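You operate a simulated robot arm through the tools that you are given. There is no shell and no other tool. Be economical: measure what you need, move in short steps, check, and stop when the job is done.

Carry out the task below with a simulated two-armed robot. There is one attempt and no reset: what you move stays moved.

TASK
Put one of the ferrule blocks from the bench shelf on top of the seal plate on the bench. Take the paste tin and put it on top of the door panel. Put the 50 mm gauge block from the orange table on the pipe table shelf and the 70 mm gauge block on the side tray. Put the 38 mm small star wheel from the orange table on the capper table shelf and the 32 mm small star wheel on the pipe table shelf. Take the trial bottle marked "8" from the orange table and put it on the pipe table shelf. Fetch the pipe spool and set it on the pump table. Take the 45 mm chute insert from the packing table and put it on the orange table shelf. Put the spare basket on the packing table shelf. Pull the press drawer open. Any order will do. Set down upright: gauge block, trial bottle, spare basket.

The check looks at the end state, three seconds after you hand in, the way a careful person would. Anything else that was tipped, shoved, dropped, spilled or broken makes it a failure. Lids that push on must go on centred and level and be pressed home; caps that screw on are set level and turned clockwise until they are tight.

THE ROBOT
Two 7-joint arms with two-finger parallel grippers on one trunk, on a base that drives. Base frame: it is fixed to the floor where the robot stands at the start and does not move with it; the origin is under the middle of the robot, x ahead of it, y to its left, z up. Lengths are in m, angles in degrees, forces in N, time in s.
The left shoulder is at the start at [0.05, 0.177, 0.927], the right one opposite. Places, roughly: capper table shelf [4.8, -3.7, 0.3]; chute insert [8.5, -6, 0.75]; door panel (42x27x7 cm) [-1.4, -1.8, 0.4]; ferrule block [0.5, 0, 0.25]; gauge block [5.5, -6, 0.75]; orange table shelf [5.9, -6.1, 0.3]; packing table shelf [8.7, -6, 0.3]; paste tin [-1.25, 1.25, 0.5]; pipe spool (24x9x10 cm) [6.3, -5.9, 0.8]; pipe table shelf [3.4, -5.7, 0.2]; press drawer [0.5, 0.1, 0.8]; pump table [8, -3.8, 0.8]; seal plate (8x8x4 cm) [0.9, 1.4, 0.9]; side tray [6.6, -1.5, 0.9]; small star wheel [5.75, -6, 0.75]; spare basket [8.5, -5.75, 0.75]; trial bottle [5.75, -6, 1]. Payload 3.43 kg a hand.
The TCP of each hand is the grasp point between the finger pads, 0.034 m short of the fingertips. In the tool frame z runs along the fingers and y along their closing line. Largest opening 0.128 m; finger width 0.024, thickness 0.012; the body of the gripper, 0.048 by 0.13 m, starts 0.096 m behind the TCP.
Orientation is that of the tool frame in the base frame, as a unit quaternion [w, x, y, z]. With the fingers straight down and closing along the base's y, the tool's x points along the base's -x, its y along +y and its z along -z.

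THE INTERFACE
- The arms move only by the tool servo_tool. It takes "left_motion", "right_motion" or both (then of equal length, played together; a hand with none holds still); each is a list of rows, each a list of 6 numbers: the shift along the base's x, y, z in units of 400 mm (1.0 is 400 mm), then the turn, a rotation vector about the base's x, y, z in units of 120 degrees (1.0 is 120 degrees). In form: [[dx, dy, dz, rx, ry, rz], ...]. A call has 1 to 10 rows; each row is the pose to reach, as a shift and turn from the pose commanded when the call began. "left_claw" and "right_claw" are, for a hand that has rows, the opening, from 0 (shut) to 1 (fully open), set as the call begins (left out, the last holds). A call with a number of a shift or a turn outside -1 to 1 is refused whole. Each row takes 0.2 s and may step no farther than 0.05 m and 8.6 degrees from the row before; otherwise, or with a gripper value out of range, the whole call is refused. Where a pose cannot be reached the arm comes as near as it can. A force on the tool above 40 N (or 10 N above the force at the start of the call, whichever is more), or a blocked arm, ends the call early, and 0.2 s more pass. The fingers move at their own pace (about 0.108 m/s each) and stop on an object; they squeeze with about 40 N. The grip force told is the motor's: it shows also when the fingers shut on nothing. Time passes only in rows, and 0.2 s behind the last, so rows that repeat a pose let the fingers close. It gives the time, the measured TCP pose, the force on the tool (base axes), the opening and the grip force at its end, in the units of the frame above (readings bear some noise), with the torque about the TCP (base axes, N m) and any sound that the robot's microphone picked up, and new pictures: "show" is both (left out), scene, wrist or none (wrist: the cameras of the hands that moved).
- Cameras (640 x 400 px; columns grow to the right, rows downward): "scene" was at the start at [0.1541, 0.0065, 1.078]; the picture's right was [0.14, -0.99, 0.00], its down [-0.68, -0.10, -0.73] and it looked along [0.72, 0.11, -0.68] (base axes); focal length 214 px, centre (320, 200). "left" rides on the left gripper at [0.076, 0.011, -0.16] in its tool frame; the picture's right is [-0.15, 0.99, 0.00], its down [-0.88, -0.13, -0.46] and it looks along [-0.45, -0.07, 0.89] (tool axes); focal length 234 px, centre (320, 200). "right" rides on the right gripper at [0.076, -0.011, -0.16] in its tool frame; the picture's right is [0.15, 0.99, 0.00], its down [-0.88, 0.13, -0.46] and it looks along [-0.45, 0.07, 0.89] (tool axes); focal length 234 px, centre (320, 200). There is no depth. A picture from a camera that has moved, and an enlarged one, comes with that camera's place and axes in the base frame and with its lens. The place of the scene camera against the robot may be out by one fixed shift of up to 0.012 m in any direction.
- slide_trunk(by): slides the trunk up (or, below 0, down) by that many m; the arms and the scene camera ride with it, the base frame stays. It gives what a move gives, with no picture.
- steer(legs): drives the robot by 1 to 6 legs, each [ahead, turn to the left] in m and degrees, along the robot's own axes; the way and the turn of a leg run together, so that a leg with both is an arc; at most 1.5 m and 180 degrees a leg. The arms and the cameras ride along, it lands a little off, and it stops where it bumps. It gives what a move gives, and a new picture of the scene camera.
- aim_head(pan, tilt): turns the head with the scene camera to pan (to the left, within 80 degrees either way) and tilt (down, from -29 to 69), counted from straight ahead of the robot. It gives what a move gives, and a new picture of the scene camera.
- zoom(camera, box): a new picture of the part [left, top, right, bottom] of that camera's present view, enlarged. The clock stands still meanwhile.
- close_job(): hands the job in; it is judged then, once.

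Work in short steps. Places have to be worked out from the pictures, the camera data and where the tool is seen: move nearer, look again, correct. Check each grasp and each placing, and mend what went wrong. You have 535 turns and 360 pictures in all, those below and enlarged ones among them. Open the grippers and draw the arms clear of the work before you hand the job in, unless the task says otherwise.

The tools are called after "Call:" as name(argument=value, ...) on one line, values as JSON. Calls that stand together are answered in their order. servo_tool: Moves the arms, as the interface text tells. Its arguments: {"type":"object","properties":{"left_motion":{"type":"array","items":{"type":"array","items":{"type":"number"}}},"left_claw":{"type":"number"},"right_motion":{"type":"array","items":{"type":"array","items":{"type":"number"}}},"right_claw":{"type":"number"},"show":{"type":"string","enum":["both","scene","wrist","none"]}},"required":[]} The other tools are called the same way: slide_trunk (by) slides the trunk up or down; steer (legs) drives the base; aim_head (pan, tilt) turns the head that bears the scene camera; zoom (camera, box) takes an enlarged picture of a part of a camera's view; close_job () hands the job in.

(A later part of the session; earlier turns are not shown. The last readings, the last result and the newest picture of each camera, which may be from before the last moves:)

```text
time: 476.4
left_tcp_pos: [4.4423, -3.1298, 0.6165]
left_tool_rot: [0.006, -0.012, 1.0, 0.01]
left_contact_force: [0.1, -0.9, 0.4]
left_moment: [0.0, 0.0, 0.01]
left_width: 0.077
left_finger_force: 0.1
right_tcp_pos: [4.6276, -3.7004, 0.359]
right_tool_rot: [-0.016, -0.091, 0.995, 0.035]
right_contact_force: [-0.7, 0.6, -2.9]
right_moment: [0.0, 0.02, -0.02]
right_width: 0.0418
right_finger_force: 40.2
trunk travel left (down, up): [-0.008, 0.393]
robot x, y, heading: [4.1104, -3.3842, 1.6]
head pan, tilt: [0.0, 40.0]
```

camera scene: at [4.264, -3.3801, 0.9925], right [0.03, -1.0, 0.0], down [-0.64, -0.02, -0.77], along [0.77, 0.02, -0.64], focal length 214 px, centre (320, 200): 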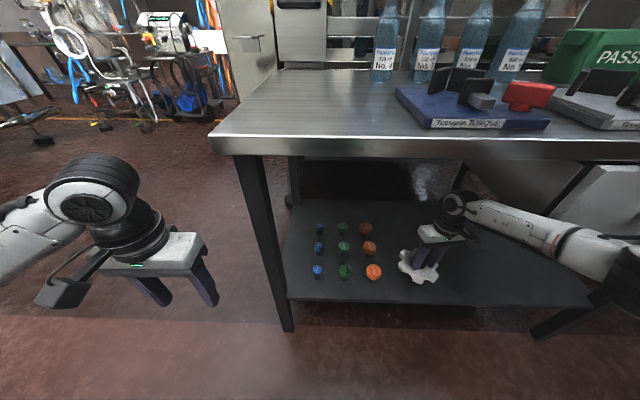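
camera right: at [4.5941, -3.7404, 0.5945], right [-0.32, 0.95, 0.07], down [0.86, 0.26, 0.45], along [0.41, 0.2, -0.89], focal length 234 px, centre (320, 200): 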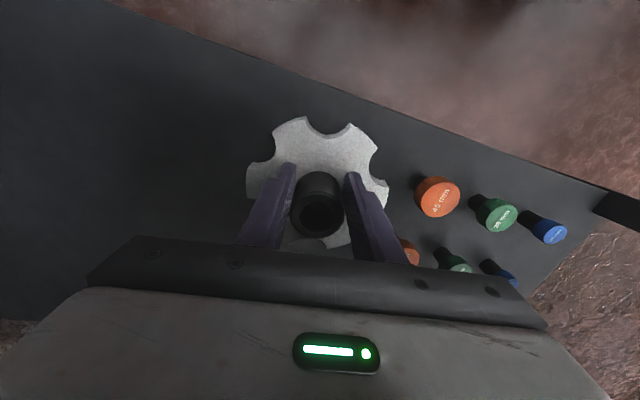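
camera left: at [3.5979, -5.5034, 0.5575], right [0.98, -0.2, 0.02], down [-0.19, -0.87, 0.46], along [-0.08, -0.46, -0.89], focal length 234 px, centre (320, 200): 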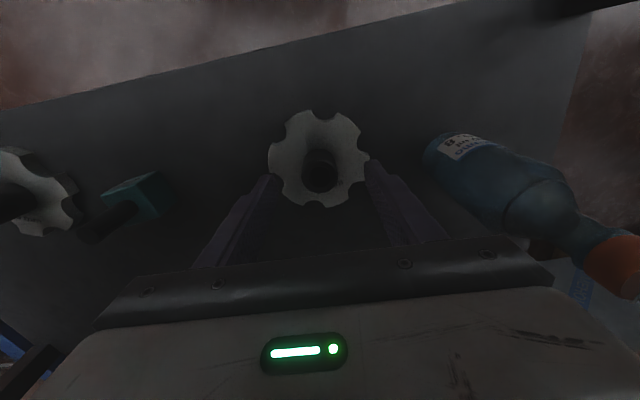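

Now low enough; try pushing 4 cm forward at this height.

Call:
servo_tool(right_motion=[[0.05, 0, 0, 0, 0, 0], [0.1, 0, 0, 0, 0, 0], [0.12, 0, 0, 0, 0, 0]], show="wrist")

```text
time: 477.2
left_tcp_pos: [4.4423, -3.1286, 0.6182]
left_tool_rot: [0.006, -0.013, 1.0, 0.01]
left_contact_force: [0.7, -0.5, 0.5]
left_moment: [-0.07, 0.02, 0.01]
left_width: 0.0768
left_finger_force: 0.0
right_tcp_pos: [4.6469, -3.7005, 0.3589]
right_tool_rot: [-0.016, -0.092, 0.995, 0.037]
right_contact_force: [0.4, -0.6, -2.2]
right_moment: [-0.03, 0.08, -0.05]
right_width: 0.0419
right_finger_force: 39.9
right hand out of reach, approached as far as the arm can: row 2, 3
trunk travel left (down, up): [-0.008, 0.393]
robot x, y, heading: [4.107, -3.3781, 1.6]
head pan, tilt: [0.0, 40.0]
camera right: at [4.5796, -3.7358, 0.5198], right [-0.32, 0.94, 0.08], down [0.86, 0.26, 0.44], along [0.4, 0.21, -0.89], focal length 234 px, centre (320, 200)
```

right: 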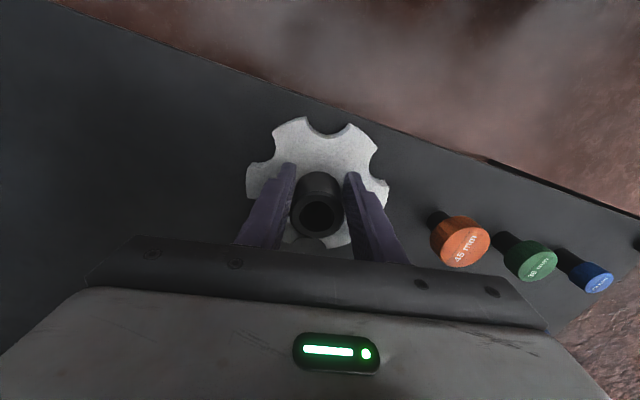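

Wheel is fully over the shelf. Lower on to contact.

Call:
servo_tool(right_motion=[[0, 0, -0.02, 0, 0, 0], [0, 0, -0.04, 0, 0, 0], [0, 0, -0.06, 0, 0, 0], [0, 0, -0.08, 0, 0, 0]], show="none")

```text
time: 478.2
left_tcp_pos: [4.4399, -3.1274, 0.6176]
left_tool_rot: [0.006, -0.013, 1.0, 0.009]
left_contact_force: [-0.6, 0.1, 0.5]
left_moment: [0.03, -0.03, 0.02]
left_width: 0.0771
left_finger_force: 0.0
right_tcp_pos: [4.6495, -3.6977, 0.3561]
right_tool_rot: [-0.01, -0.092, 0.995, 0.034]
right_contact_force: [-3.2, 7.1, 31.6]
right_moment: [-1.51, -0.7, 0.01]
right_width: 0.0424
right_finger_force: 39.8
right hand out of reach, approached as far as the arm can: row 2, 3, 4
trunk travel left (down, up): [-0.008, 0.393]
robot x, y, heading: [4.1035, -3.3789, 1.6]
head pan, tilt: [0.0, 40.0]
```

Contact (shelf z≈0.295). Release and lift.

Call:
servo_tool(right_motion=[[0, 0, 0.01, 0, 0, 0]], show="none")

Call:
servo_tool(right_motion=[[0, 0, 0, 0, 0, 0], [0, 0, 0, 0, 0, 0], [0, 0, 0, 0, 0, 0]], right_claw=0.6, show="none")

Call:
servo_tool(right_motion=[[0, 0, 0.08, 0, 0, 0], [0, 0, 0.16, 0, 0, 0], [0, 0, 0.22, 0, 0, 0]], show="wrist")

```text
time: 478.6
left_tcp_pos: [4.4403, -3.1287, 0.6178]
left_tool_rot: [0.007, -0.014, 1.0, 0.009]
left_contact_force: [0.7, -0.1, 0.0]
left_moment: [-0.01, -0.03, 0.03]
left_width: 0.0768
left_finger_force: 0.1
right_tcp_pos: [4.6489, -3.6992, 0.3558]
right_tool_rot: [-0.013, -0.093, 0.995, 0.034]
right_contact_force: [4.8, 2.8, 15.0]
right_moment: [-0.82, -0.68, 0.32]
right_width: 0.0416
right_finger_force: 40.2
trunk travel left (down, up): [-0.008, 0.393]
robot x, y, heading: [4.1116, -3.3772, 2.0]
head pan, tilt: [0.0, 40.0]
```

```text
time: 479.4
left_tcp_pos: [4.4419, -3.1292, 0.6172]
left_tool_rot: [0.005, -0.014, 1.0, 0.009]
left_contact_force: [1.1, 0.2, 0.3]
left_moment: [-0.03, 0.0, -0.02]
left_width: 0.0766
left_finger_force: 0.1
right_tcp_pos: [4.6468, -3.7001, 0.3559]
right_tool_rot: [-0.016, -0.092, 0.995, 0.036]
right_contact_force: [-1.6, 1.4, 7.6]
right_moment: [-0.25, -0.03, -0.09]
right_width: 0.0753
right_finger_force: 0.0
trunk travel left (down, up): [-0.008, 0.393]
robot x, y, heading: [4.1054, -3.3823, 1.5]
head pan, tilt: [0.0, 40.0]
```

```text
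time: 480.2
left_tcp_pos: [4.4411, -3.1278, 0.6144]
left_tool_rot: [0.005, -0.013, 1.0, 0.009]
left_contact_force: [-0.5, 0.9, -0.6]
left_moment: [0.01, 0.02, 0.0]
left_width: 0.077
left_finger_force: 0.0
right_tcp_pos: [4.6387, -3.6903, 0.4364]
right_tool_rot: [-0.022, -0.102, 0.994, 0.037]
right_contact_force: [-0.5, 0.1, -0.6]
right_moment: [0.01, 0.06, -0.03]
right_width: 0.0768
right_finger_force: 0.0
trunk travel left (down, up): [-0.008, 0.393]
robot x, y, heading: [4.1103, -3.3779, 1.5]
head pan, tilt: [0.0, 40.0]
camera right: at [4.5757, -3.7281, 0.5964], right [-0.34, 0.94, 0.08], down [0.86, 0.27, 0.43], along [0.38, 0.22, -0.9], focal length 234 px, centre (320, 200)
```

right: 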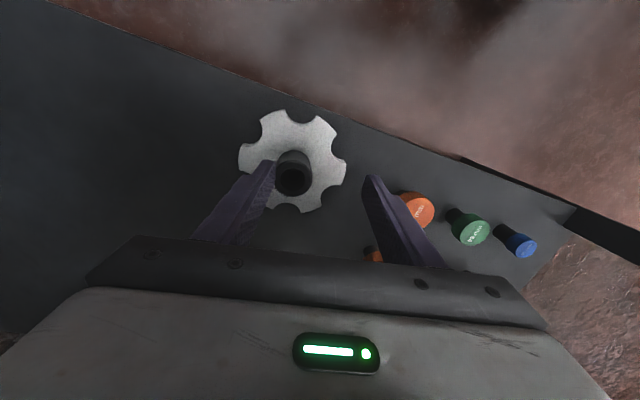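

The 38 mm wheel lies on the capper shelf. Back out, raise trunk and hands, and return to the orange table.

Call:
steer(legs=[[-0.4, 0]])

Call:
slide_trunk(by=0.3)

Call:
servo_tool(right_motion=[[0, 0, 0.12, 0, 0, 0], [0, 0, 0.24, 0, 0, 0], [0, 0, 0.36, 0, 0, 0], [0, 0, 0.48, 0, 0, 0], [0, 0, 0.6, 0, 0, 0], [0, 0, 0.72, 0, 0, 0], [0, 0, 0.84, 0, 0, 0], [0, 0, 0.9, 0, 0, 0]], left_motion=[[0, 0, 0.12, 0, 0, 0], [0, 0, 0.24, 0, 0, 0], [0, 0, 0.36, 0, 0, 0], [0, 0, 0.45, 0, 0, 0], [0, 0, 0.45, 0, 0, 0], [0, 0, 0.45, 0, 0, 0], [0, 0, 0.45, 0, 0, 0], [0, 0, 0.45, 0, 0, 0]], show="none")

Call:
steer(legs=[[0, -82], [1.5, 0], [0.25, 0], [0, 80], [1.5, 0], [0.7, 0]])

```text
time: 482.7
left_tcp_pos: [4.0339, -3.1395, 0.616]
left_tool_rot: [0.005, -0.016, 1.0, 0.009]
left_contact_force: [0.0, 0.0, 0.4]
left_moment: [-0.02, -0.02, 0.0]
left_width: 0.0768
left_finger_force: 0.2
right_tcp_pos: [4.2408, -3.7086, 0.4414]
right_tool_rot: [-0.016, -0.094, 0.995, 0.036]
right_contact_force: [1.0, 0.7, 0.0]
right_moment: [0.02, 0.01, 0.0]
right_width: 0.0767
right_finger_force: 0.0
trunk travel left (down, up): [-0.008, 0.393]
robot x, y, heading: [3.7018, -3.3933, 1.8]
head pan, tilt: [0.0, 40.0]
camera scene: at [3.8583, -3.392, 0.9926], right [0.03, -1.0, 0.0], down [-0.64, -0.02, -0.77], along [0.77, 0.02, -0.64], focal length 214 px, centre (320, 200)
```

scene: 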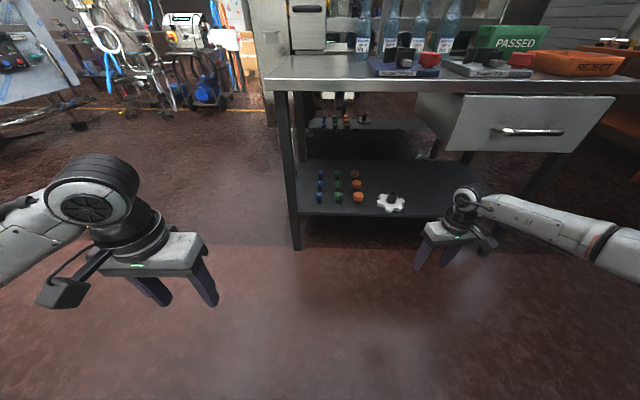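

```text
time: 485.7
left_tcp_pos: [4.0341, -3.1388, 0.9157]
left_tool_rot: [0.006, -0.016, 1.0, 0.01]
left_contact_force: [-0.2, -0.3, 0.4]
left_moment: [0.01, 0.01, 0.02]
left_width: 0.0768
left_finger_force: 0.1
right_tcp_pos: [4.2418, -3.7081, 0.7423]
right_tool_rot: [-0.016, -0.094, 0.995, 0.035]
right_contact_force: [-0.9, -0.1, -0.4]
right_moment: [0.05, -0.02, -0.01]
right_width: 0.0767
right_finger_force: 0.1
trunk travel left (down, up): [-0.308, 0.093]
robot x, y, heading: [3.699, -3.3943, 1.7]
head pan, tilt: [0.0, 40.0]
```

```text
time: 487.5
left_tcp_pos: [4.0342, -3.1425, 1.0984]
left_tool_rot: [0.006, -0.016, 1.0, 0.01]
left_contact_force: [-0.1, -0.7, 0.4]
left_moment: [-0.03, -0.01, 0.03]
left_width: 0.0767
left_finger_force: 0.0
right_tcp_pos: [4.2376, -3.7078, 1.1017]
right_tool_rot: [-0.016, -0.094, 0.995, 0.035]
right_contact_force: [-0.1, 0.6, -0.2]
right_moment: [-0.01, 0.04, 0.0]
right_width: 0.0769
right_finger_force: 0.0
trunk travel left (down, up): [-0.308, 0.093]
robot x, y, heading: [3.7007, -3.3945, 1.9]
head pan, tilt: [0.0, 40.0]
```

```text
time: 514.2
left_tcp_pos: [6.549, -4.9436, 1.097]
left_tool_rot: [0.005, 0.01, 1.0, 0.01]
left_contact_force: [0.2, -0.3, -0.2]
left_moment: [0.01, 0.0, 0.03]
left_width: 0.0766
left_finger_force: 0.1
right_tcp_pos: [6.7209, -5.5193, 1.0988]
right_tool_rot: [-0.015, -0.068, 0.997, 0.037]
right_contact_force: [0.1, -0.2, 0.0]
right_moment: [-0.01, 0.01, -0.02]
right_width: 0.0766
right_finger_force: 0.1
trunk travel left (down, up): [-0.308, 0.093]
robot x, y, heading: [6.2015, -5.174, -1.4]
head pan, tilt: [0.0, 40.0]
camera scene: at [6.3601, -5.1831, 1.2926], right [-0.02, -1.0, 0.0], down [-0.64, 0.01, -0.77], along [0.77, -0.02, -0.64], focal length 214 px, centre (320, 200)
```

scene: 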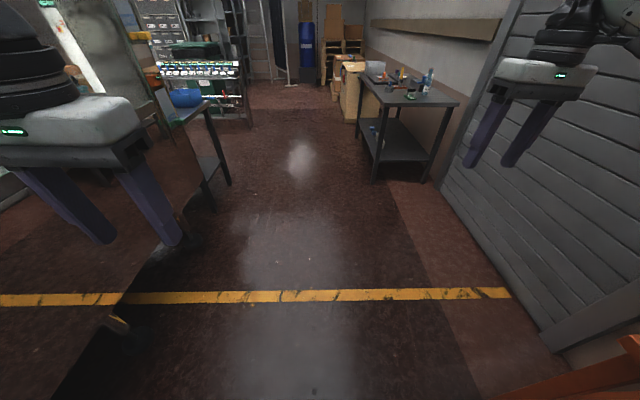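

Position in front of the spool and gauge 70: back 0.15, face the table, approach.

Call:
steer(legs=[[-0.15, 0], [0, -89], [0.25, 0]])

Call:
aim_head(pan=0, tilt=50)

```text
time: 520.8
left_tcp_pos: [6.3041, -5.7598, 1.0975]
left_tool_rot: [0.011, 0.698, 0.716, 0.003]
left_contact_force: [-0.7, 0.6, -0.1]
left_moment: [0.01, -0.03, 0.04]
left_width: 0.0766
left_finger_force: 0.0
right_tcp_pos: [5.7375, -5.9599, 1.1002]
right_tool_rot: [0.015, 0.639, 0.768, 0.037]
right_contact_force: [0.2, 0.4, 0.0]
right_moment: [0.03, 0.0, 0.02]
right_width: 0.0769
right_finger_force: 0.0
trunk travel left (down, up): [-0.308, 0.093]
robot x, y, heading: [6.0586, -5.4235, -88.5]
head pan, tilt: [0.0, 40.0]
camera scene: at [6.0641, -5.586, 1.2925], right [-1.0, -0.03, 0.0], down [-0.02, 0.64, -0.77], along [0.02, -0.77, -0.64], focal length 214 px, centre (320, 200)
```

scene: 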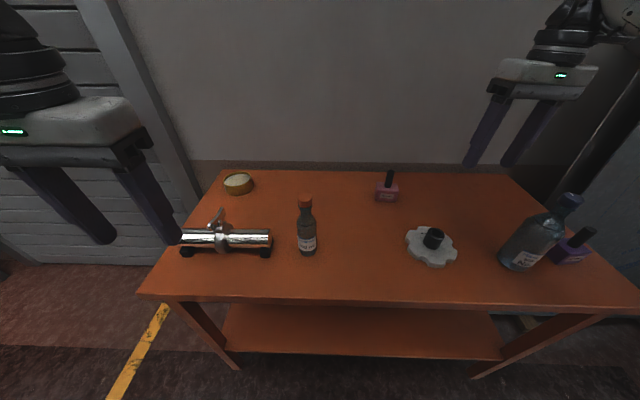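

```text
time: 521.5
left_tcp_pos: [6.3036, -5.7601, 1.0962]
left_tool_rot: [0.011, 0.698, 0.716, 0.003]
left_contact_force: [0.4, -0.5, -0.6]
left_moment: [-0.03, 0.02, 0.0]
left_width: 0.0769
left_finger_force: 0.0
right_tcp_pos: [5.7374, -5.9587, 1.1014]
right_tool_rot: [0.014, 0.639, 0.768, 0.036]
right_contact_force: [-0.7, 0.1, 0.1]
right_moment: [0.04, 0.01, -0.01]
right_width: 0.0767
right_finger_force: 0.0
trunk travel left (down, up): [-0.308, 0.093]
robot x, y, heading: [6.0601, -5.4248, -88.6]
head pan, tilt: [0.0, 50.0]
camera scene: at [6.0639, -5.5774, 1.2785], right [-1.0, -0.03, 0.0], down [-0.02, 0.77, -0.64], along [0.02, -0.64, -0.77], focal length 214 px, centre (320, 200)
```

scene: 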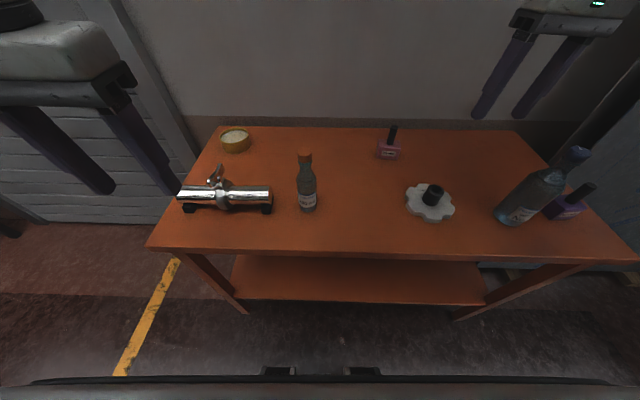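

Gauge 70 ≈[5.85,-6.175]; spool axis along x, centre ≈[6.33,-5.95]. Drive 7 cm closer and bring the right hand (tilted 23°) above gauge 70.

Call:
steer(legs=[[0.07, 0]])

Call:
servo_tool(right_motion=[[0.06, -0.03, 0, -0.03, 0, -0.012], [0.12, -0.08, 0, -0.06, 0, -0.025], [0.18, -0.13, 0, -0.09, 0, -0.037], [0.24, -0.2, -0.03, -0.12, 0, -0.05], [0.27, -0.27, -0.08, -0.15, 0, -0.062], [0.28, -0.33, -0.16, -0.19, 0, -0.075]], right_claw=0.5, show="wrist")

```text
time: 522.5
left_tcp_pos: [6.3062, -5.8302, 1.0971]
left_tool_rot: [0.01, 0.698, 0.716, 0.003]
left_contact_force: [-0.5, -0.9, -0.3]
left_moment: [0.03, -0.02, -0.03]
left_width: 0.077
left_finger_force: 0.1
right_tcp_pos: [5.7399, -6.03, 1.0997]
right_tool_rot: [0.015, 0.639, 0.768, 0.037]
right_contact_force: [0.6, -0.7, 0.8]
right_moment: [0.0, 0.0, -0.01]
right_width: 0.0769
right_finger_force: 0.1
trunk travel left (down, up): [-0.308, 0.093]
robot x, y, heading: [6.0577, -5.497, -88.1]
head pan, tilt: [0.0, 50.0]
camera scene: at [6.0656, -5.6482, 1.2783], right [-1.0, -0.03, 0.0], down [-0.02, 0.77, -0.64], along [0.02, -0.64, -0.77], focal length 214 px, centre (320, 200)
```

scene: 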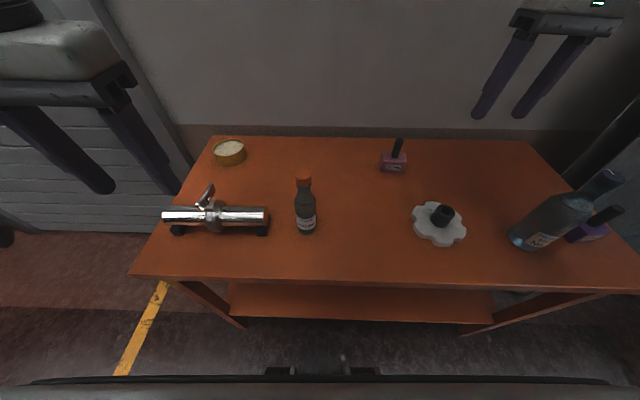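

```text
time: 523.9
left_tcp_pos: [6.3058, -5.8307, 1.0972]
left_tool_rot: [0.011, 0.698, 0.716, 0.001]
left_contact_force: [0.4, -0.1, -0.1]
left_moment: [-0.01, 0.01, 0.01]
left_width: 0.0767
left_finger_force: 0.0
right_tcp_pos: [5.8539, -6.1637, 1.037]
right_tool_rot: [0.143, 0.682, 0.707, -0.118]
right_contact_force: [0.2, -0.8, -0.1]
right_moment: [0.0, -0.02, 0.03]
right_width: 0.064
right_finger_force: 0.1
trunk travel left (down, up): [-0.308, 0.093]
robot x, y, heading: [6.0612, -5.4947, -88.4]
head pan, tilt: [0.0, 50.0]
camera right: at [5.8317, -6.0356, 1.1564], right [0.98, 0.18, -0.02], down [0.14, -0.65, 0.75], along [0.12, -0.74, -0.66], focal length 234 px, centre (320, 200)
```

right: 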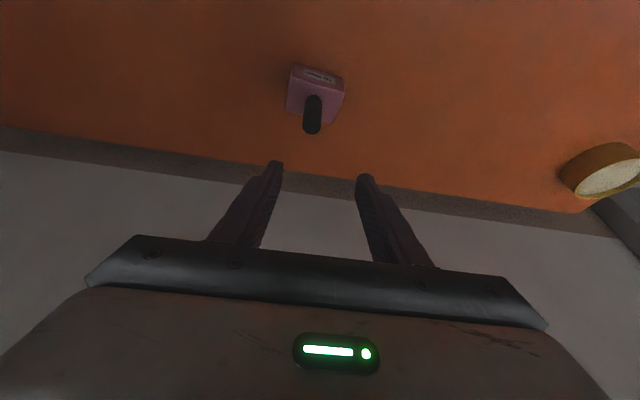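

Handle at ≈[5.844,-6.187]. Descend to z≈0.892, then close.

Call:
servo_tool(right_motion=[[-0.025, -0.06, -0.06, 0, 0, 0], [-0.025, -0.06, -0.16, 0, 0, 0], [-0.025, -0.06, -0.26, 0, 0, 0], [-0.025, -0.06, -0.355, 0, 0, 0]], show="wrist")

```text
time: 524.9
left_tcp_pos: [6.3051, -5.8306, 1.0983]
left_tool_rot: [0.011, 0.699, 0.715, 0.003]
left_contact_force: [0.2, 0.9, -0.2]
left_moment: [0.01, -0.02, 0.03]
left_width: 0.0768
left_finger_force: 0.0
right_tcp_pos: [5.8423, -6.1845, 0.8945]
right_tool_rot: [0.143, 0.682, 0.708, -0.118]
right_contact_force: [-0.6, 0.1, 0.4]
right_moment: [0.0, -0.03, 0.01]
right_width: 0.0639
right_finger_force: 0.0
trunk travel left (down, up): [-0.308, 0.093]
robot x, y, heading: [6.0589, -5.4938, -88.4]
head pan, tilt: [0.0, 50.0]
camera right: at [5.8207, -6.0575, 1.0148], right [0.98, 0.18, -0.02], down [0.14, -0.65, 0.75], along [0.12, -0.74, -0.66], focal length 234 px, centre (320, 200)
```

right: 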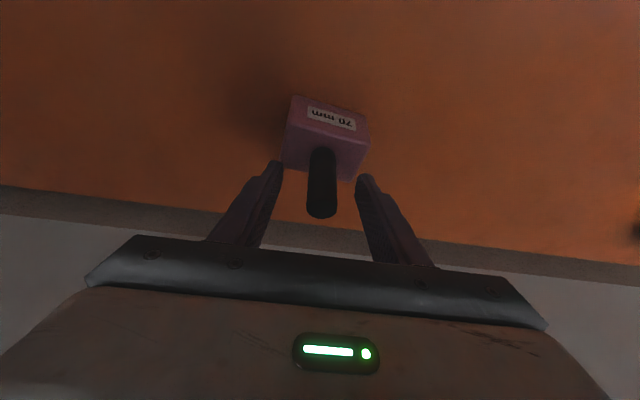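

Handle is between the fingers. Close and lift.

Call:
servo_tool(right_motion=[[0, 0, 0, 0, 0, 0], [0, 0, 0, 0, 0, 0], [0, 0, 0, 0, 0, 0]], right_claw=0, show="none")

Call:
servo_tool(right_motion=[[0, 0, 0.06, 0, 0, 0], [0, 0, 0.16, 0, 0, 0], [0, 0, 0.28, 0, 0, 0], [0, 0, 0.4, 0, 0, 0], [0, 0.08, 0.46, 0, 0, 0], [0, 0.18, 0.5, 0, 0, 0], [-0.05, 0.28, 0.5, 0, 0, 0], [-0.1, 0.38, 0.5, 0, 0, 0]], show="none")

```text
time: 525.7
left_tcp_pos: [6.306, -5.8292, 1.0984]
left_tool_rot: [0.011, 0.698, 0.716, 0.002]
left_contact_force: [0.4, 0.0, 0.0]
left_moment: [-0.01, 0.0, 0.03]
left_width: 0.0765
left_finger_force: 0.0
right_tcp_pos: [5.8426, -6.1849, 0.8954]
right_tool_rot: [0.143, 0.682, 0.707, -0.117]
right_contact_force: [-0.9, -2.4, 1.9]
right_moment: [-0.14, 0.25, -0.01]
right_width: 0.0263
right_finger_force: 40.3
trunk travel left (down, up): [-0.308, 0.093]
robot x, y, heading: [6.061, -5.4949, -88.7]
head pan, tilt: [0.0, 50.0]
```

```text
time: 527.5
left_tcp_pos: [6.3065, -5.8302, 1.0975]
left_tool_rot: [0.011, 0.699, 0.715, 0.003]
left_contact_force: [-0.6, 0.5, 0.2]
left_moment: [-0.02, -0.02, 0.01]
left_width: 0.0769
left_finger_force: 0.0
right_tcp_pos: [5.7999, -6.029, 1.0958]
right_tool_rot: [0.144, 0.682, 0.708, -0.118]
right_contact_force: [0.2, -0.4, -1.5]
right_moment: [-0.01, -0.03, -0.01]
right_width: 0.0262
right_finger_force: 39.8
trunk travel left (down, up): [-0.308, 0.093]
robot x, y, heading: [6.0551, -5.4924, -88.4]
head pan, tilt: [0.0, 50.0]
```

Gauge 70 held. Now rotate the left hand about vertical to close across the spool's pipe.

Call:
servo_tool(left_motion=[[0, -0.02, 0, 0, 0, 0.07], [0, -0.05, 0, 0, 0, 0.14], [0, -0.08, 0, 0, 0, 0.21], [0, -0.12, 0, 0, 0, 0.28], [0, -0.16, 0, 0, 0, 0.35], [0, -0.2, 0, 0, 0, 0.42], [0, -0.24, 0, 0, 0, 0.49], [0, -0.28, 0, 0, 0, 0.56], [0, -0.3, 0, 0, 0, 0.63], [0, -0.3, 0, 0, 0, 0.7]], left_claw=1, show="wrist")

```text
time: 529.7
left_tcp_pos: [6.3076, -5.9514, 1.0969]
left_tool_rot: [0.007, 0.038, 0.999, 0.009]
left_contact_force: [0.4, 0.2, -0.1]
left_moment: [-0.01, -0.03, -0.03]
left_width: 0.1278
left_finger_force: 0.0
right_tcp_pos: [5.8002, -6.0313, 1.0944]
right_tool_rot: [0.143, 0.682, 0.707, -0.117]
right_contact_force: [-0.1, -1.0, -2.0]
right_moment: [-0.03, -0.02, 0.0]
right_width: 0.0264
right_finger_force: 39.8
trunk travel left (down, up): [-0.308, 0.093]
robot x, y, heading: [6.0616, -5.4953, -88.3]
head pan, tilt: [0.0, 50.0]
camera left: at [6.2312, -5.9359, 1.2554], right [0.22, 0.97, 0.02], down [0.86, -0.21, 0.46], along [0.46, -0.09, -0.89], focal length 234 px, centre (320, 200)
```

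left: 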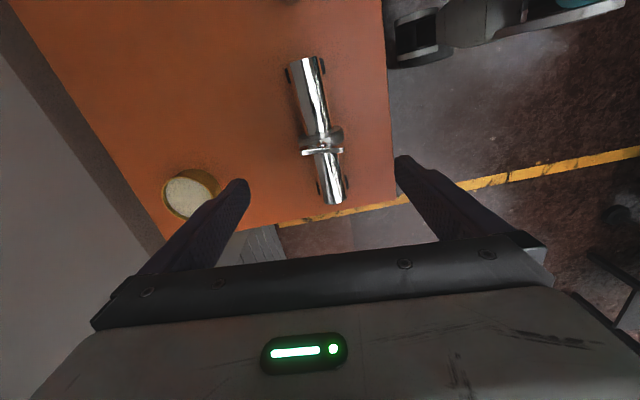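

Rotation works. Zoom the wrist view on the spool's clamp.

Call:
zoom(camera="left", box=[260, 40, 380, 220])

Call:
zoom(camera="scene", box=[140, 170, 300, 260])

```text
2.22 times, centred on (320, 130) of left
camera zoom: at [6.2312, -5.9359, 1.2554], right [0.22, 0.97, 0.02], down [0.86, -0.21, 0.46], along [0.46, -0.09, -0.89], focal length 520 px, centre (320, 356)
```

zoom: 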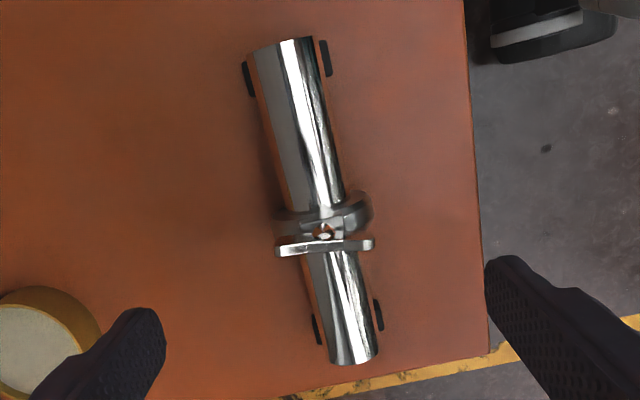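

```text
4.00 times, centred on (220, 215) of scene
camera zoom: at [6.0656, -5.6476, 1.2785], right [-1.0, -0.03, 0.0], down [-0.02, 0.77, -0.64], along [0.02, -0.64, -0.77], focal length 858 px, centre (720, 140)
```

zoom: 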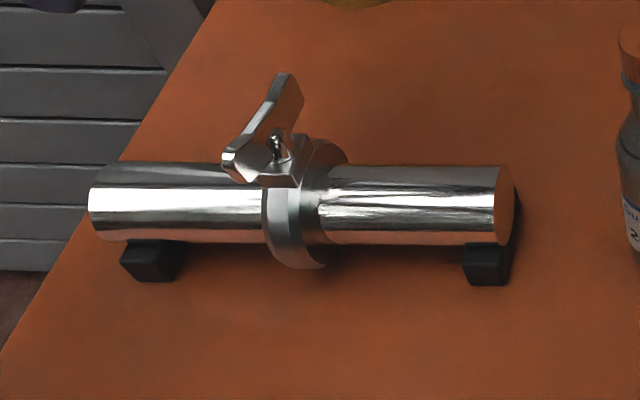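

Ring ≈7.2 cm wide at x≈6.32, wing nut top ≈0.92 fits between the fingers. Descend onto the ring: TCP [6.32,-5.949,0.865].

Call:
servo_tool(left_motion=[[0.03, 0.005, -0.1, 0, 0, 0], [0.03, 0.005, -0.2, 0, 0, 0], [0.03, 0.005, -0.3, 0, 0, 0], [0.03, 0.005, -0.4, 0, 0, 0]], show="wrist")

```text
time: 530.7
left_tcp_pos: [6.3222, -5.946, 0.9369]
left_tool_rot: [0.007, 0.04, 0.999, 0.008]
left_contact_force: [-0.6, 0.3, 0.6]
left_moment: [0.01, -0.02, -0.02]
left_width: 0.1281
left_finger_force: 0.1
right_tcp_pos: [5.7999, -6.0312, 1.0959]
right_tool_rot: [0.143, 0.682, 0.708, -0.118]
right_contact_force: [0.3, 0.0, -1.6]
right_moment: [-0.04, 0.03, 0.0]
right_width: 0.0264
right_finger_force: 40.4
trunk travel left (down, up): [-0.308, 0.093]
robot x, y, heading: [6.059, -5.496, -88.4]
head pan, tilt: [0.0, 50.0]
camera left: at [6.2452, -5.9319, 1.0947], right [0.22, 0.97, 0.02], down [0.86, -0.21, 0.46], along [0.46, -0.09, -0.89], focal length 234 px, centre (320, 200)
```

left: 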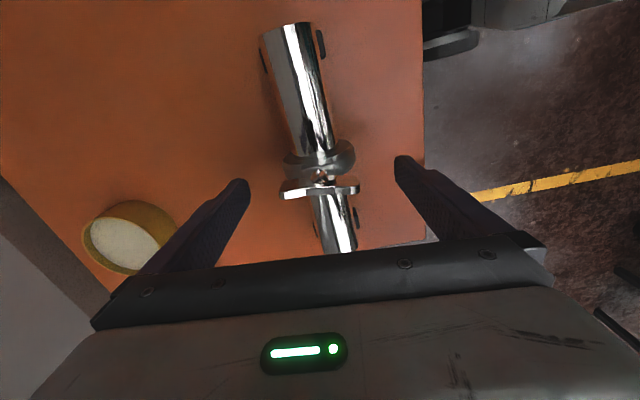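

Aligned. Descend the last 7 cm and close.

Call:
servo_tool(left_motion=[[-0.012, 0, -0.08, 0, 0, 0], [-0.015, 0.002, -0.16, 0, 0, 0], [-0.015, 0.002, -0.18, 0, 0, 0]], show="none")

Call:
servo_tool(left_motion=[[0, 0, 0, 0, 0, 0], [0, 0, 0, 0, 0, 0], [0, 0, 0, 0, 0, 0], [0, 0, 0, 0, 0, 0]], left_claw=0, show="none")

Call:
servo_tool(left_motion=[[0, 0, 0.04, 0, 0, 0], [0, 0, 0.08, 0, 0, 0], [0, 0, 0.12, 0, 0, 0]], show="both")

```text
time: 531.5
left_tcp_pos: [6.3133, -5.9464, 0.865]
left_tool_rot: [0.007, 0.04, 0.999, 0.008]
left_contact_force: [-0.2, 0.5, 0.0]
left_moment: [0.02, 0.03, 0.01]
left_width: 0.1281
left_finger_force: 0.1
right_tcp_pos: [5.7988, -6.0319, 1.0961]
right_tool_rot: [0.143, 0.682, 0.708, -0.117]
right_contact_force: [0.4, 0.0, -2.5]
right_moment: [0.01, -0.01, 0.01]
right_width: 0.0263
right_finger_force: 40.1
trunk travel left (down, up): [-0.308, 0.093]
robot x, y, heading: [6.0593, -5.4954, -88.3]
head pan, tilt: [0.0, 50.0]
```

```text
time: 532.5
left_tcp_pos: [6.3119, -5.9474, 0.8647]
left_tool_rot: [0.007, 0.04, 0.999, 0.009]
left_contact_force: [0.2, -3.8, 0.3]
left_moment: [-0.2, 0.09, -0.01]
left_width: 0.0797
left_finger_force: 39.8
right_tcp_pos: [5.7997, -6.0317, 1.0951]
right_tool_rot: [0.144, 0.682, 0.708, -0.117]
right_contact_force: [-0.2, -0.6, -2.0]
right_moment: [0.03, -0.03, 0.0]
right_width: 0.0265
right_finger_force: 40.0
trunk travel left (down, up): [-0.308, 0.093]
robot x, y, heading: [6.0582, -5.4936, -88.3]
head pan, tilt: [0.0, 50.0]
```

```text
time: 533.3
left_tcp_pos: [6.312, -5.9481, 0.9114]
left_tool_rot: [0.006, 0.04, 0.999, 0.01]
left_contact_force: [0.4, 0.1, -9.3]
left_moment: [-0.05, 0.07, -0.01]
left_width: 0.0799
left_finger_force: 40.2
right_tcp_pos: [5.7999, -6.0316, 1.0948]
right_tool_rot: [0.143, 0.681, 0.708, -0.117]
right_contact_force: [0.6, -0.6, -1.9]
right_moment: [-0.01, -0.02, 0.0]
right_width: 0.0263
right_finger_force: 39.5
trunk travel left (down, up): [-0.308, 0.093]
robot x, y, heading: [6.0606, -5.495, -88.5]
head pan, tilt: [0.0, 50.0]
camera scene: at [6.0658, -5.6482, 1.2783], right [-1.0, -0.03, 0.0], down [-0.02, 0.77, -0.64], along [0.02, -0.64, -0.77], focal length 214 px, centre (320, 200)
camera left: at [6.2362, -5.9322, 1.0705], right [0.23, 0.97, 0.02], down [0.86, -0.21, 0.46], along [0.46, -0.09, -0.89], focal length 234 px, centre (320, 200)
```

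scene: 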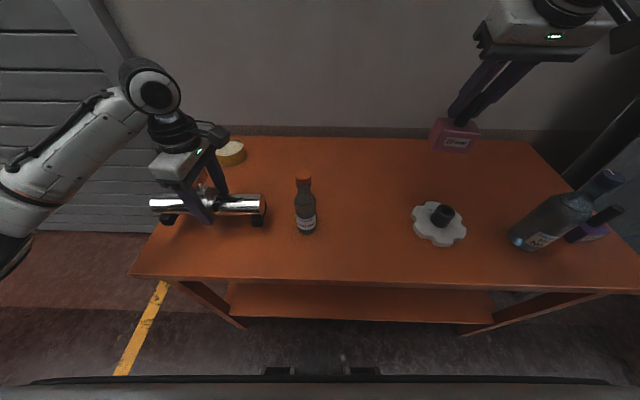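
left: 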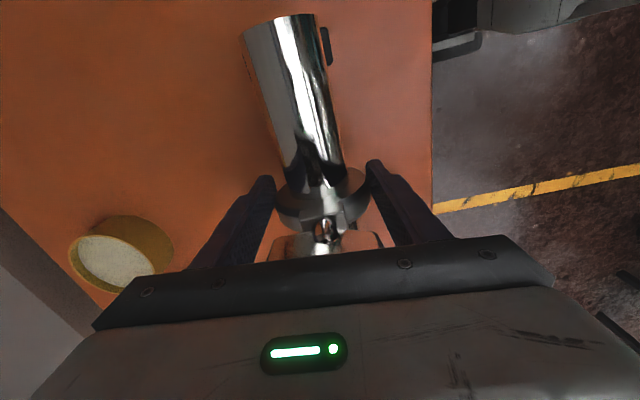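

Spool is lifted level (9 N). Raise it, back away and head east toward the pump table.

Call:
servo_tool(left_motion=[[0, 0, 0.1, 0, 0, 0], [0, 0, 0.2, 0, 0, 0], [0, 0, 0.3, 0, 0, 0], [0, 0, 0.38, 0, 0, 0]], show="none")

Call:
steer(legs=[[-0.32, 0], [0, 87], [0.9, 0]])

Call:
aim_head(pan=25, tilt=25)

```text
time: 534.3
left_tcp_pos: [6.3141, -5.944, 1.0636]
left_tool_rot: [0.007, 0.04, 0.999, 0.011]
left_contact_force: [0.0, 0.0, -9.4]
left_moment: [0.01, 0.12, 0.0]
left_width: 0.0797
left_finger_force: 40.3
right_tcp_pos: [5.8011, -6.0309, 1.0951]
right_tool_rot: [0.143, 0.682, 0.708, -0.117]
right_contact_force: [0.9, 0.3, -3.1]
right_moment: [0.0, -0.01, 0.02]
right_width: 0.0264
right_finger_force: 39.8
trunk travel left (down, up): [-0.308, 0.093]
robot x, y, heading: [6.0566, -5.4948, -88.7]
head pan, tilt: [0.0, 50.0]
```

```text
time: 544.5
left_tcp_pos: [7.443, -5.0309, 1.0631]
left_tool_rot: [-0.002, -0.644, 0.765, 0.012]
left_contact_force: [0.4, 0.5, -9.5]
left_moment: [-0.13, 0.0, 0.02]
left_width: 0.0798
left_finger_force: 40.2
right_tcp_pos: [7.4823, -5.5501, 1.0952]
right_tool_rot: [0.184, 0.025, 0.983, 0.01]
right_contact_force: [0.3, 0.2, -1.9]
right_moment: [0.01, 0.0, 0.03]
right_width: 0.0266
right_finger_force: 39.7
trunk travel left (down, up): [-0.308, 0.093]
robot x, y, heading: [6.9731, -5.245, -3.6]
head pan, tilt: [0.0, 50.0]
camera scene: at [7.1216, -5.2594, 1.2783], right [-0.06, -1.0, 0.0], down [-0.77, 0.05, -0.64], along [0.64, -0.04, -0.77], focal length 214 px, centre (320, 200)
```

scene: 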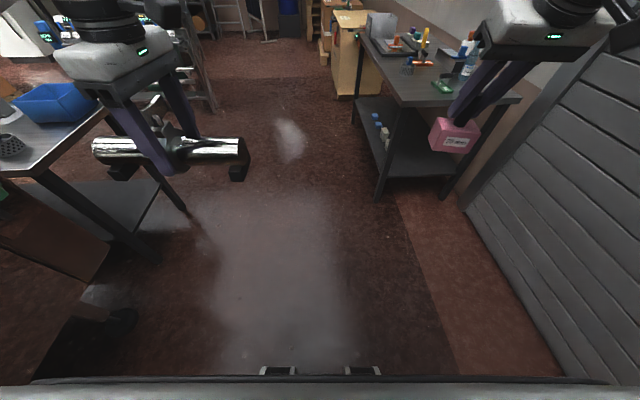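

```text
time: 545.4
left_tcp_pos: [7.4416, -5.0314, 1.0643]
left_tool_rot: [-0.001, -0.644, 0.765, 0.013]
left_contact_force: [0.5, 0.7, -9.3]
left_moment: [-0.12, 0.0, -0.02]
left_width: 0.0794
left_finger_force: 40.1
right_tcp_pos: [7.4821, -5.5524, 1.0944]
right_tool_rot: [0.184, 0.026, 0.983, 0.01]
right_contact_force: [-0.4, 1.1, -2.3]
right_moment: [-0.01, -0.02, 0.0]
right_width: 0.0264
right_finger_force: 40.2
trunk travel left (down, up): [-0.308, 0.093]
robot x, y, heading: [6.9694, -5.2444, -3.7]
head pan, tilt: [25.0, 25.0]
camera scene: at [7.1305, -5.221, 1.3157], right [0.36, -0.93, 0.0], down [-0.4, -0.15, -0.91], along [0.84, 0.33, -0.42], focal length 214 px, centre (320, 200)
```

scene: 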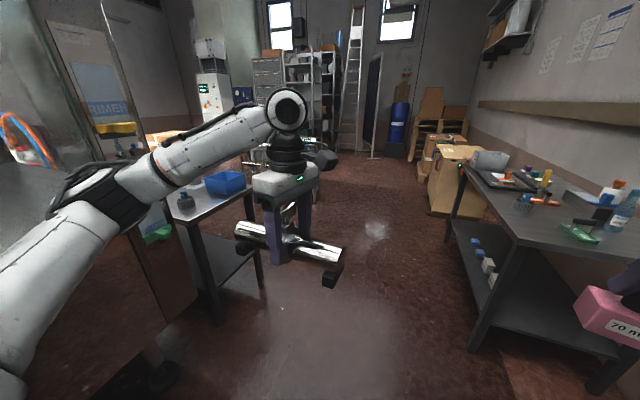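

The pump table (south end at y≈−4.3, x≈7.7–8.2) is ahead left. Drive to its south side and face north.

Call:
steer(legs=[[0, 22], [1.0, 0], [0, 71]])

Call:
aim_head(pan=0, tilt=35)

```text
time: 554.8
left_tcp_pos: [7.7082, -4.4621, 1.0659]
left_tool_rot: [0.013, 0.997, -0.073, -0.006]
left_contact_force: [24.5, -20.6, -5.3]
left_moment: [-0.78, -0.78, 0.72]
left_width: 0.079
left_finger_force: 40.3
right_tcp_pos: [8.2258, -4.4048, 1.0959]
right_tool_rot: [0.122, -0.687, 0.703, 0.141]
right_contact_force: [-0.4, -0.5, -1.9]
right_moment: [0.0, -0.04, 0.04]
right_width: 0.0265
right_finger_force: 40.0
trunk travel left (down, up): [-0.308, 0.093]
robot x, y, heading: [7.9339, -4.9203, 88.0]
head pan, tilt: [25.0, 25.0]
camera scene: at [7.9041, -4.775, 1.3164], right [0.92, 0.39, 0.0], down [0.16, -0.39, -0.91], along [-0.36, 0.83, -0.42], focal length 214 px, centre (320, 200)
```

scene: 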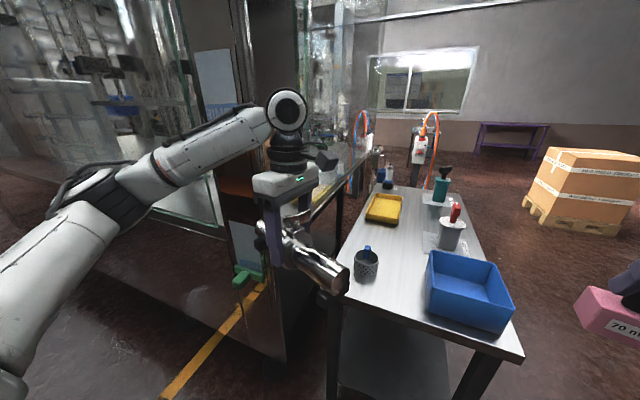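

```text
time: 555.7
left_tcp_pos: [7.7096, -4.4611, 1.0628]
left_tool_rot: [0.015, 0.997, -0.075, -0.002]
left_contact_force: [16.2, -7.7, -15.0]
left_moment: [-0.33, -0.59, -0.09]
left_width: 0.0786
left_finger_force: 39.6
right_tcp_pos: [8.2243, -4.4022, 1.094]
right_tool_rot: [0.121, -0.687, 0.702, 0.14]
right_contact_force: [0.4, 0.5, -2.2]
right_moment: [0.01, 0.0, -0.02]
right_width: 0.0264
right_finger_force: 39.9
trunk travel left (down, up): [-0.308, 0.093]
robot x, y, heading: [7.9333, -4.9242, 88.1]
head pan, tilt: [0.0, 35.0]
camera scene: at [7.9418, -4.7694, 1.3001], right [1.0, -0.03, 0.0], down [-0.02, -0.57, -0.82], along [0.03, 0.82, -0.57], focal length 214 px, centre (320, 200)
```

scene: 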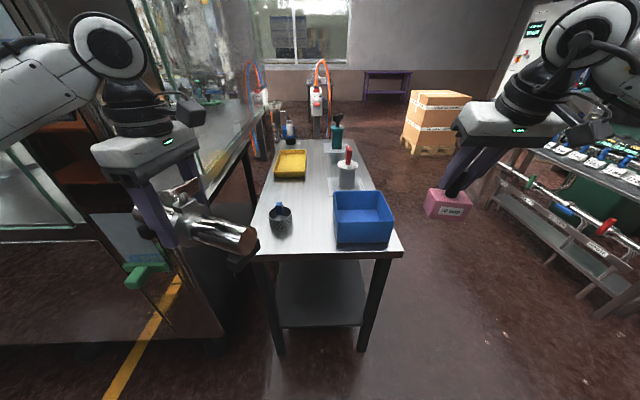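

The spool's end touches the machine at left. Turn away, shift the robot 0.12 m east, and pull the left hand inward.

Call:
steer(legs=[[0, -30], [0, -58], [0.13, 0]])

Call:
servo_tool(left_motion=[[0, -0.1, 0.05, 0, 0, 0], [0, -0.2, 0.1, 0, 0, 0]], show="wrist")

```text
time: 561.0
left_tcp_pos: [8.5144, -4.6784, 1.0647]
left_tool_rot: [-0.009, -0.669, 0.743, 0.013]
left_contact_force: [0.6, -0.3, -7.9]
left_moment: [0.08, 0.04, -0.01]
left_width: 0.079
left_finger_force: 39.7
right_tcp_pos: [8.5921, -5.1932, 1.0962]
right_tool_rot: [0.184, -0.008, 0.983, 0.016]
right_contact_force: [0.3, -0.1, -1.8]
right_moment: [0.01, 0.01, -0.01]
right_width: 0.0263
right_finger_force: 40.0
trunk travel left (down, up): [-0.308, 0.093]
robot x, y, heading: [8.0608, -4.9265, 0.2]
head pan, tilt: [0.0, 35.0]
camera scene: at [8.2223, -4.9265, 1.2999], right [0.0, -1.0, 0.0], down [-0.57, 0.0, -0.82], along [0.82, 0.0, -0.57], focal length 214 px, centre (320, 200)
```

scene: 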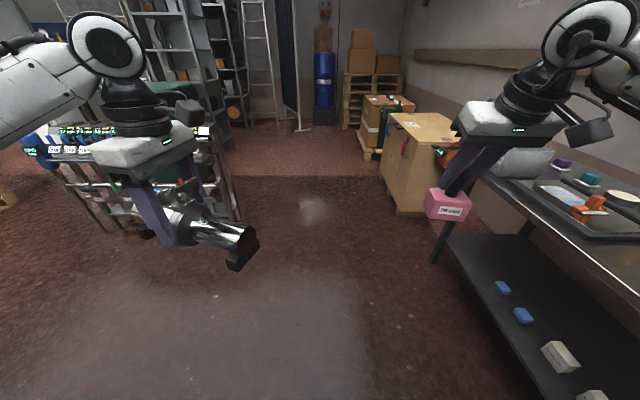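

```text
time: 561.6
left_tcp_pos: [8.5139, -4.7619, 1.1055]
left_tool_rot: [-0.007, -0.668, 0.744, 0.014]
left_contact_force: [-0.3, -0.5, -8.7]
left_moment: [0.06, -0.01, -0.03]
left_width: 0.0793
left_finger_force: 39.7
right_tcp_pos: [8.591, -5.1939, 1.0951]
right_tool_rot: [0.184, -0.008, 0.983, 0.017]
right_contact_force: [0.1, -0.7, -1.9]
right_moment: [-0.02, -0.02, 0.03]
right_width: 0.0266
right_finger_force: 40.1
trunk travel left (down, up): [-0.308, 0.093]
robot x, y, heading: [8.0595, -4.9202, 0.0]
head pan, tilt: [0.0, 35.0]
camera left: at [8.4999, -4.8367, 1.2642], right [-0.97, 0.25, 0.03], down [0.24, 0.86, 0.46], along [0.09, 0.45, -0.89], focal length 234 px, centre (320, 200)
```

left: 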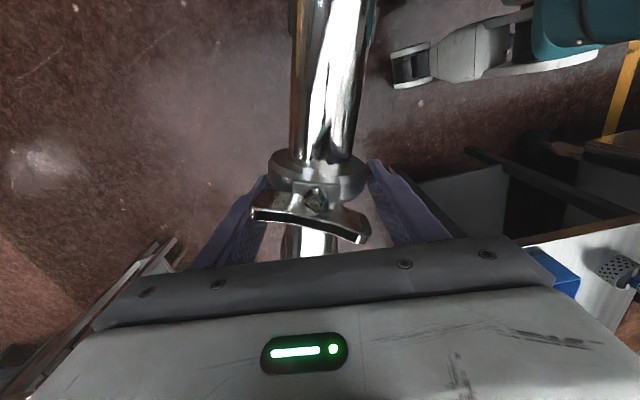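

The contact twisted the spool a bit in the grip. Zoom in to judge.

Call:
zoom(camera="scene", box=[100, 100, 300, 290])

```text
2.11 times, centred on (200, 195) of scene
camera zoom: at [8.2213, -4.9275, 1.3], right [0.0, -1.0, 0.0], down [-0.57, 0.0, -0.82], along [0.82, 0.0, -0.57], focal length 452 px, centre (573, 210)
```

zoom: 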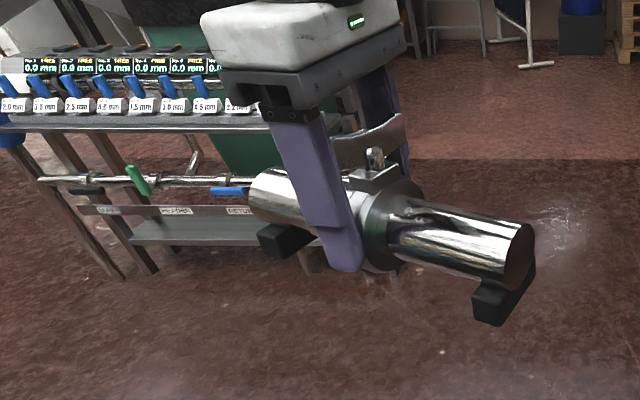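

The spool is yawed ≈20° clockwise but still level. Counter-rotate the hand by +20°, then turn to face the table.

Call:
servo_tool(left_motion=[[0, 0, 0, 0, 0, 0.06], [0, 0, 0, 0, 0, 0.12], [0, 0, 0, 0, 0, 0.17]], show="none")

Call:
steer(legs=[[0, 90], [0.25, 0]])

Call:
aim_head(pan=0, tilt=50)

```text
time: 562.4
left_tcp_pos: [8.5144, -4.7574, 1.1049]
left_tool_rot: [0.009, 0.79, -0.613, -0.011]
left_contact_force: [0.1, 0.2, -8.5]
left_moment: [0.05, 0.02, -0.01]
left_width: 0.0787
left_finger_force: 40.4
right_tcp_pos: [8.5913, -5.1941, 1.0949]
right_tool_rot: [0.184, -0.008, 0.983, 0.017]
right_contact_force: [-0.5, -0.4, -3.3]
right_moment: [0.02, 0.01, 0.04]
right_width: 0.0263
right_finger_force: 40.2
trunk travel left (down, up): [-0.308, 0.093]
robot x, y, heading: [8.0613, -4.921, -0.2]
head pan, tilt: [0.0, 35.0]
```

```text
time: 567.9
left_tcp_pos: [7.9365, -4.2111, 1.104]
left_tool_rot: [0.014, 0.995, 0.096, -0.002]
left_contact_force: [0.2, -0.1, -8.7]
left_moment: [-0.03, 0.08, 0.01]
left_width: 0.0787
left_finger_force: 40.1
right_tcp_pos: [8.3753, -4.1578, 1.0952]
right_tool_rot: [0.123, -0.681, 0.709, 0.138]
right_contact_force: [-0.1, 0.8, -2.4]
right_moment: [-0.02, 0.03, 0.01]
right_width: 0.0265
right_finger_force: 40.1
trunk travel left (down, up): [-0.308, 0.093]
robot x, y, heading: [8.0731, -4.6713, 86.9]
head pan, tilt: [0.0, 35.0]
camera scene: at [8.0842, -4.5191, 1.2999], right [1.0, -0.05, 0.0], down [-0.03, -0.57, -0.82], along [0.04, 0.82, -0.57], focal length 214 px, centre (320, 200)
```

scene: 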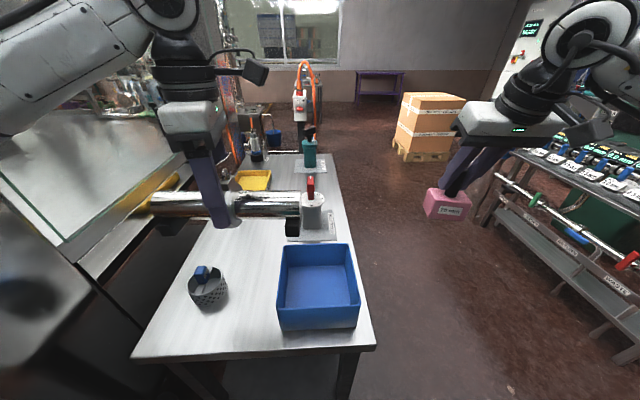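

```text
time: 568.7
left_tcp_pos: [7.9364, -4.2115, 1.1047]
left_tool_rot: [0.014, 0.995, 0.097, -0.002]
left_contact_force: [0.7, -0.5, -8.7]
left_moment: [-0.02, 0.08, -0.01]
left_width: 0.0789
left_finger_force: 40.6
right_tcp_pos: [8.374, -4.1579, 1.0962]
right_tool_rot: [0.123, -0.681, 0.709, 0.138]
right_contact_force: [1.3, 1.0, -2.0]
right_moment: [-0.05, -0.05, 0.01]
right_width: 0.0261
right_finger_force: 39.4
trunk travel left (down, up): [-0.308, 0.093]
robot x, y, heading: [8.0735, -4.6714, 86.7]
head pan, tilt: [0.0, 50.0]
camera scene: at [8.0836, -4.5308, 1.2784], right [1.0, -0.05, 0.0], down [-0.04, -0.77, -0.64], along [0.03, 0.64, -0.77], focal length 214 px, centre (320, 200)
```

scene: 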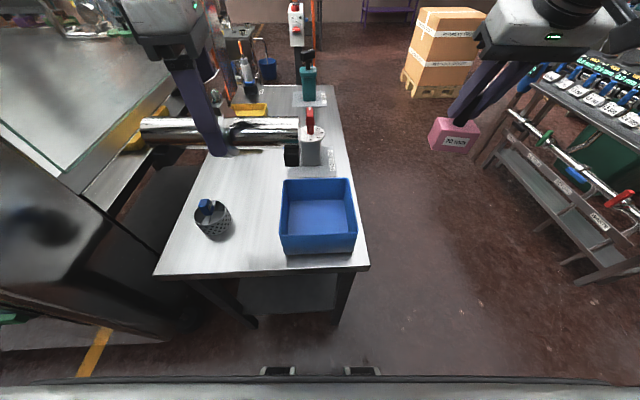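

Spool is level along x. The best free strip (x 7.77–8.0, y −4.17…−3.87) suits it lengthwise in y, so rotate the hand −90° and move above [7.88,-4.02].

Call:
servo_tool(left_motion=[[0, 0, 0, 0, 0, -0.07], [0, 0, 0, 0, 0, -0.14], [0, 0, 0, 0, 0, -0.21], [0, 0, 0, 0, 0, -0.28], [0, 0, 0, 0, 0, -0.35], [0, 0, 0, 0, 0, -0.42], [0, 0, 0, 0, 0, -0.49], [0, 0, 0, 0, 0, -0.56], [0, 0, 0, 0, 0, -0.63], [0, 0, 0, 0, 0, -0.7]], show="none")

Call:
servo_tool(left_motion=[[-0.03, 0.1, 0, 0, 0, -0.02], [-0.06, 0.2, 0, 0, 0, -0.05], [-0.1, 0.3, -0.04, 0, 0, -0.05], [-0.13, 0.4, -0.1, 0, 0, -0.05], [-0.14, 0.47, -0.18, 0, 0, -0.05]], show="both")

```text
time: 570.9
left_tcp_pos: [7.9355, -4.2112, 1.1046]
left_tool_rot: [0.009, 0.803, -0.595, -0.01]
left_contact_force: [1.3, -0.8, -8.7]
left_moment: [0.09, 0.0, -0.02]
left_width: 0.0786
left_finger_force: 39.7
right_tcp_pos: [8.3739, -4.1586, 1.0954]
right_tool_rot: [0.122, -0.681, 0.709, 0.138]
right_contact_force: [0.0, -0.1, -1.4]
right_moment: [0.0, -0.04, 0.02]
right_width: 0.0262
right_finger_force: 40.4
trunk travel left (down, up): [-0.308, 0.093]
robot x, y, heading: [8.0751, -4.6763, 87.0]
head pan, tilt: [0.0, 50.0]
```

```text
time: 572.1
left_tcp_pos: [7.8831, -4.0222, 1.0322]
left_tool_rot: [0.009, 0.772, -0.636, -0.011]
left_contact_force: [-0.3, 0.3, -7.8]
left_moment: [0.08, 0.01, 0.03]
left_width: 0.0786
left_finger_force: 39.9
right_tcp_pos: [8.3754, -4.1572, 1.095]
right_tool_rot: [0.122, -0.681, 0.709, 0.138]
right_contact_force: [0.8, -0.1, -2.8]
right_moment: [-0.03, 0.02, -0.03]
right_width: 0.0262
right_finger_force: 40.4
trunk travel left (down, up): [-0.308, 0.093]
robot x, y, heading: [8.0723, -4.6713, 87.2]
head pan, tilt: [0.0, 50.0]
camera scene: at [8.084, -4.5298, 1.2781], right [1.0, -0.05, 0.0], down [-0.04, -0.77, -0.64], along [0.03, 0.64, -0.77], focal length 214 px, centre (320, 200)
camera left: at [7.8913, -4.0975, 1.1915], right [-1.0, -0.04, 0.03], down [-0.03, 0.89, 0.45], along [-0.05, 0.45, -0.89], focal length 234 px, centre (320, 200)
```

scene: 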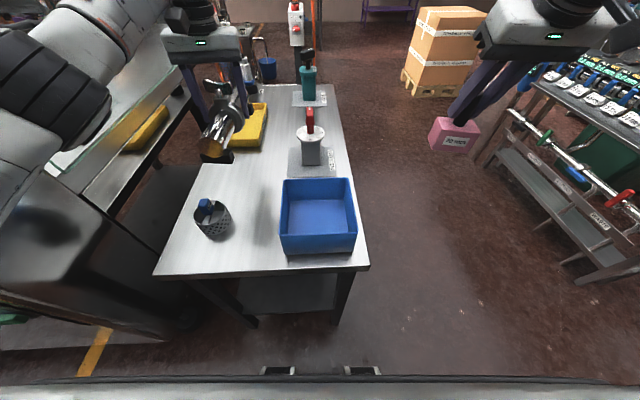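
left: 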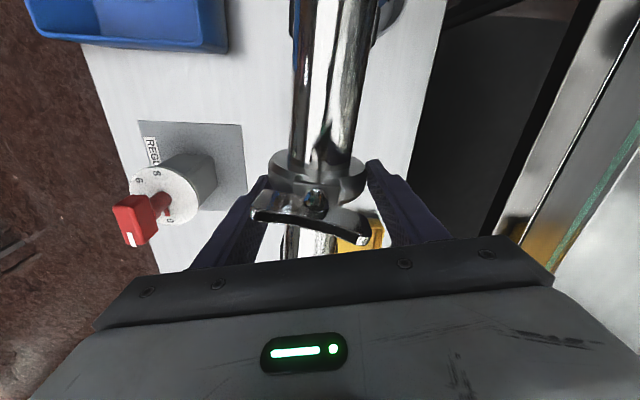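

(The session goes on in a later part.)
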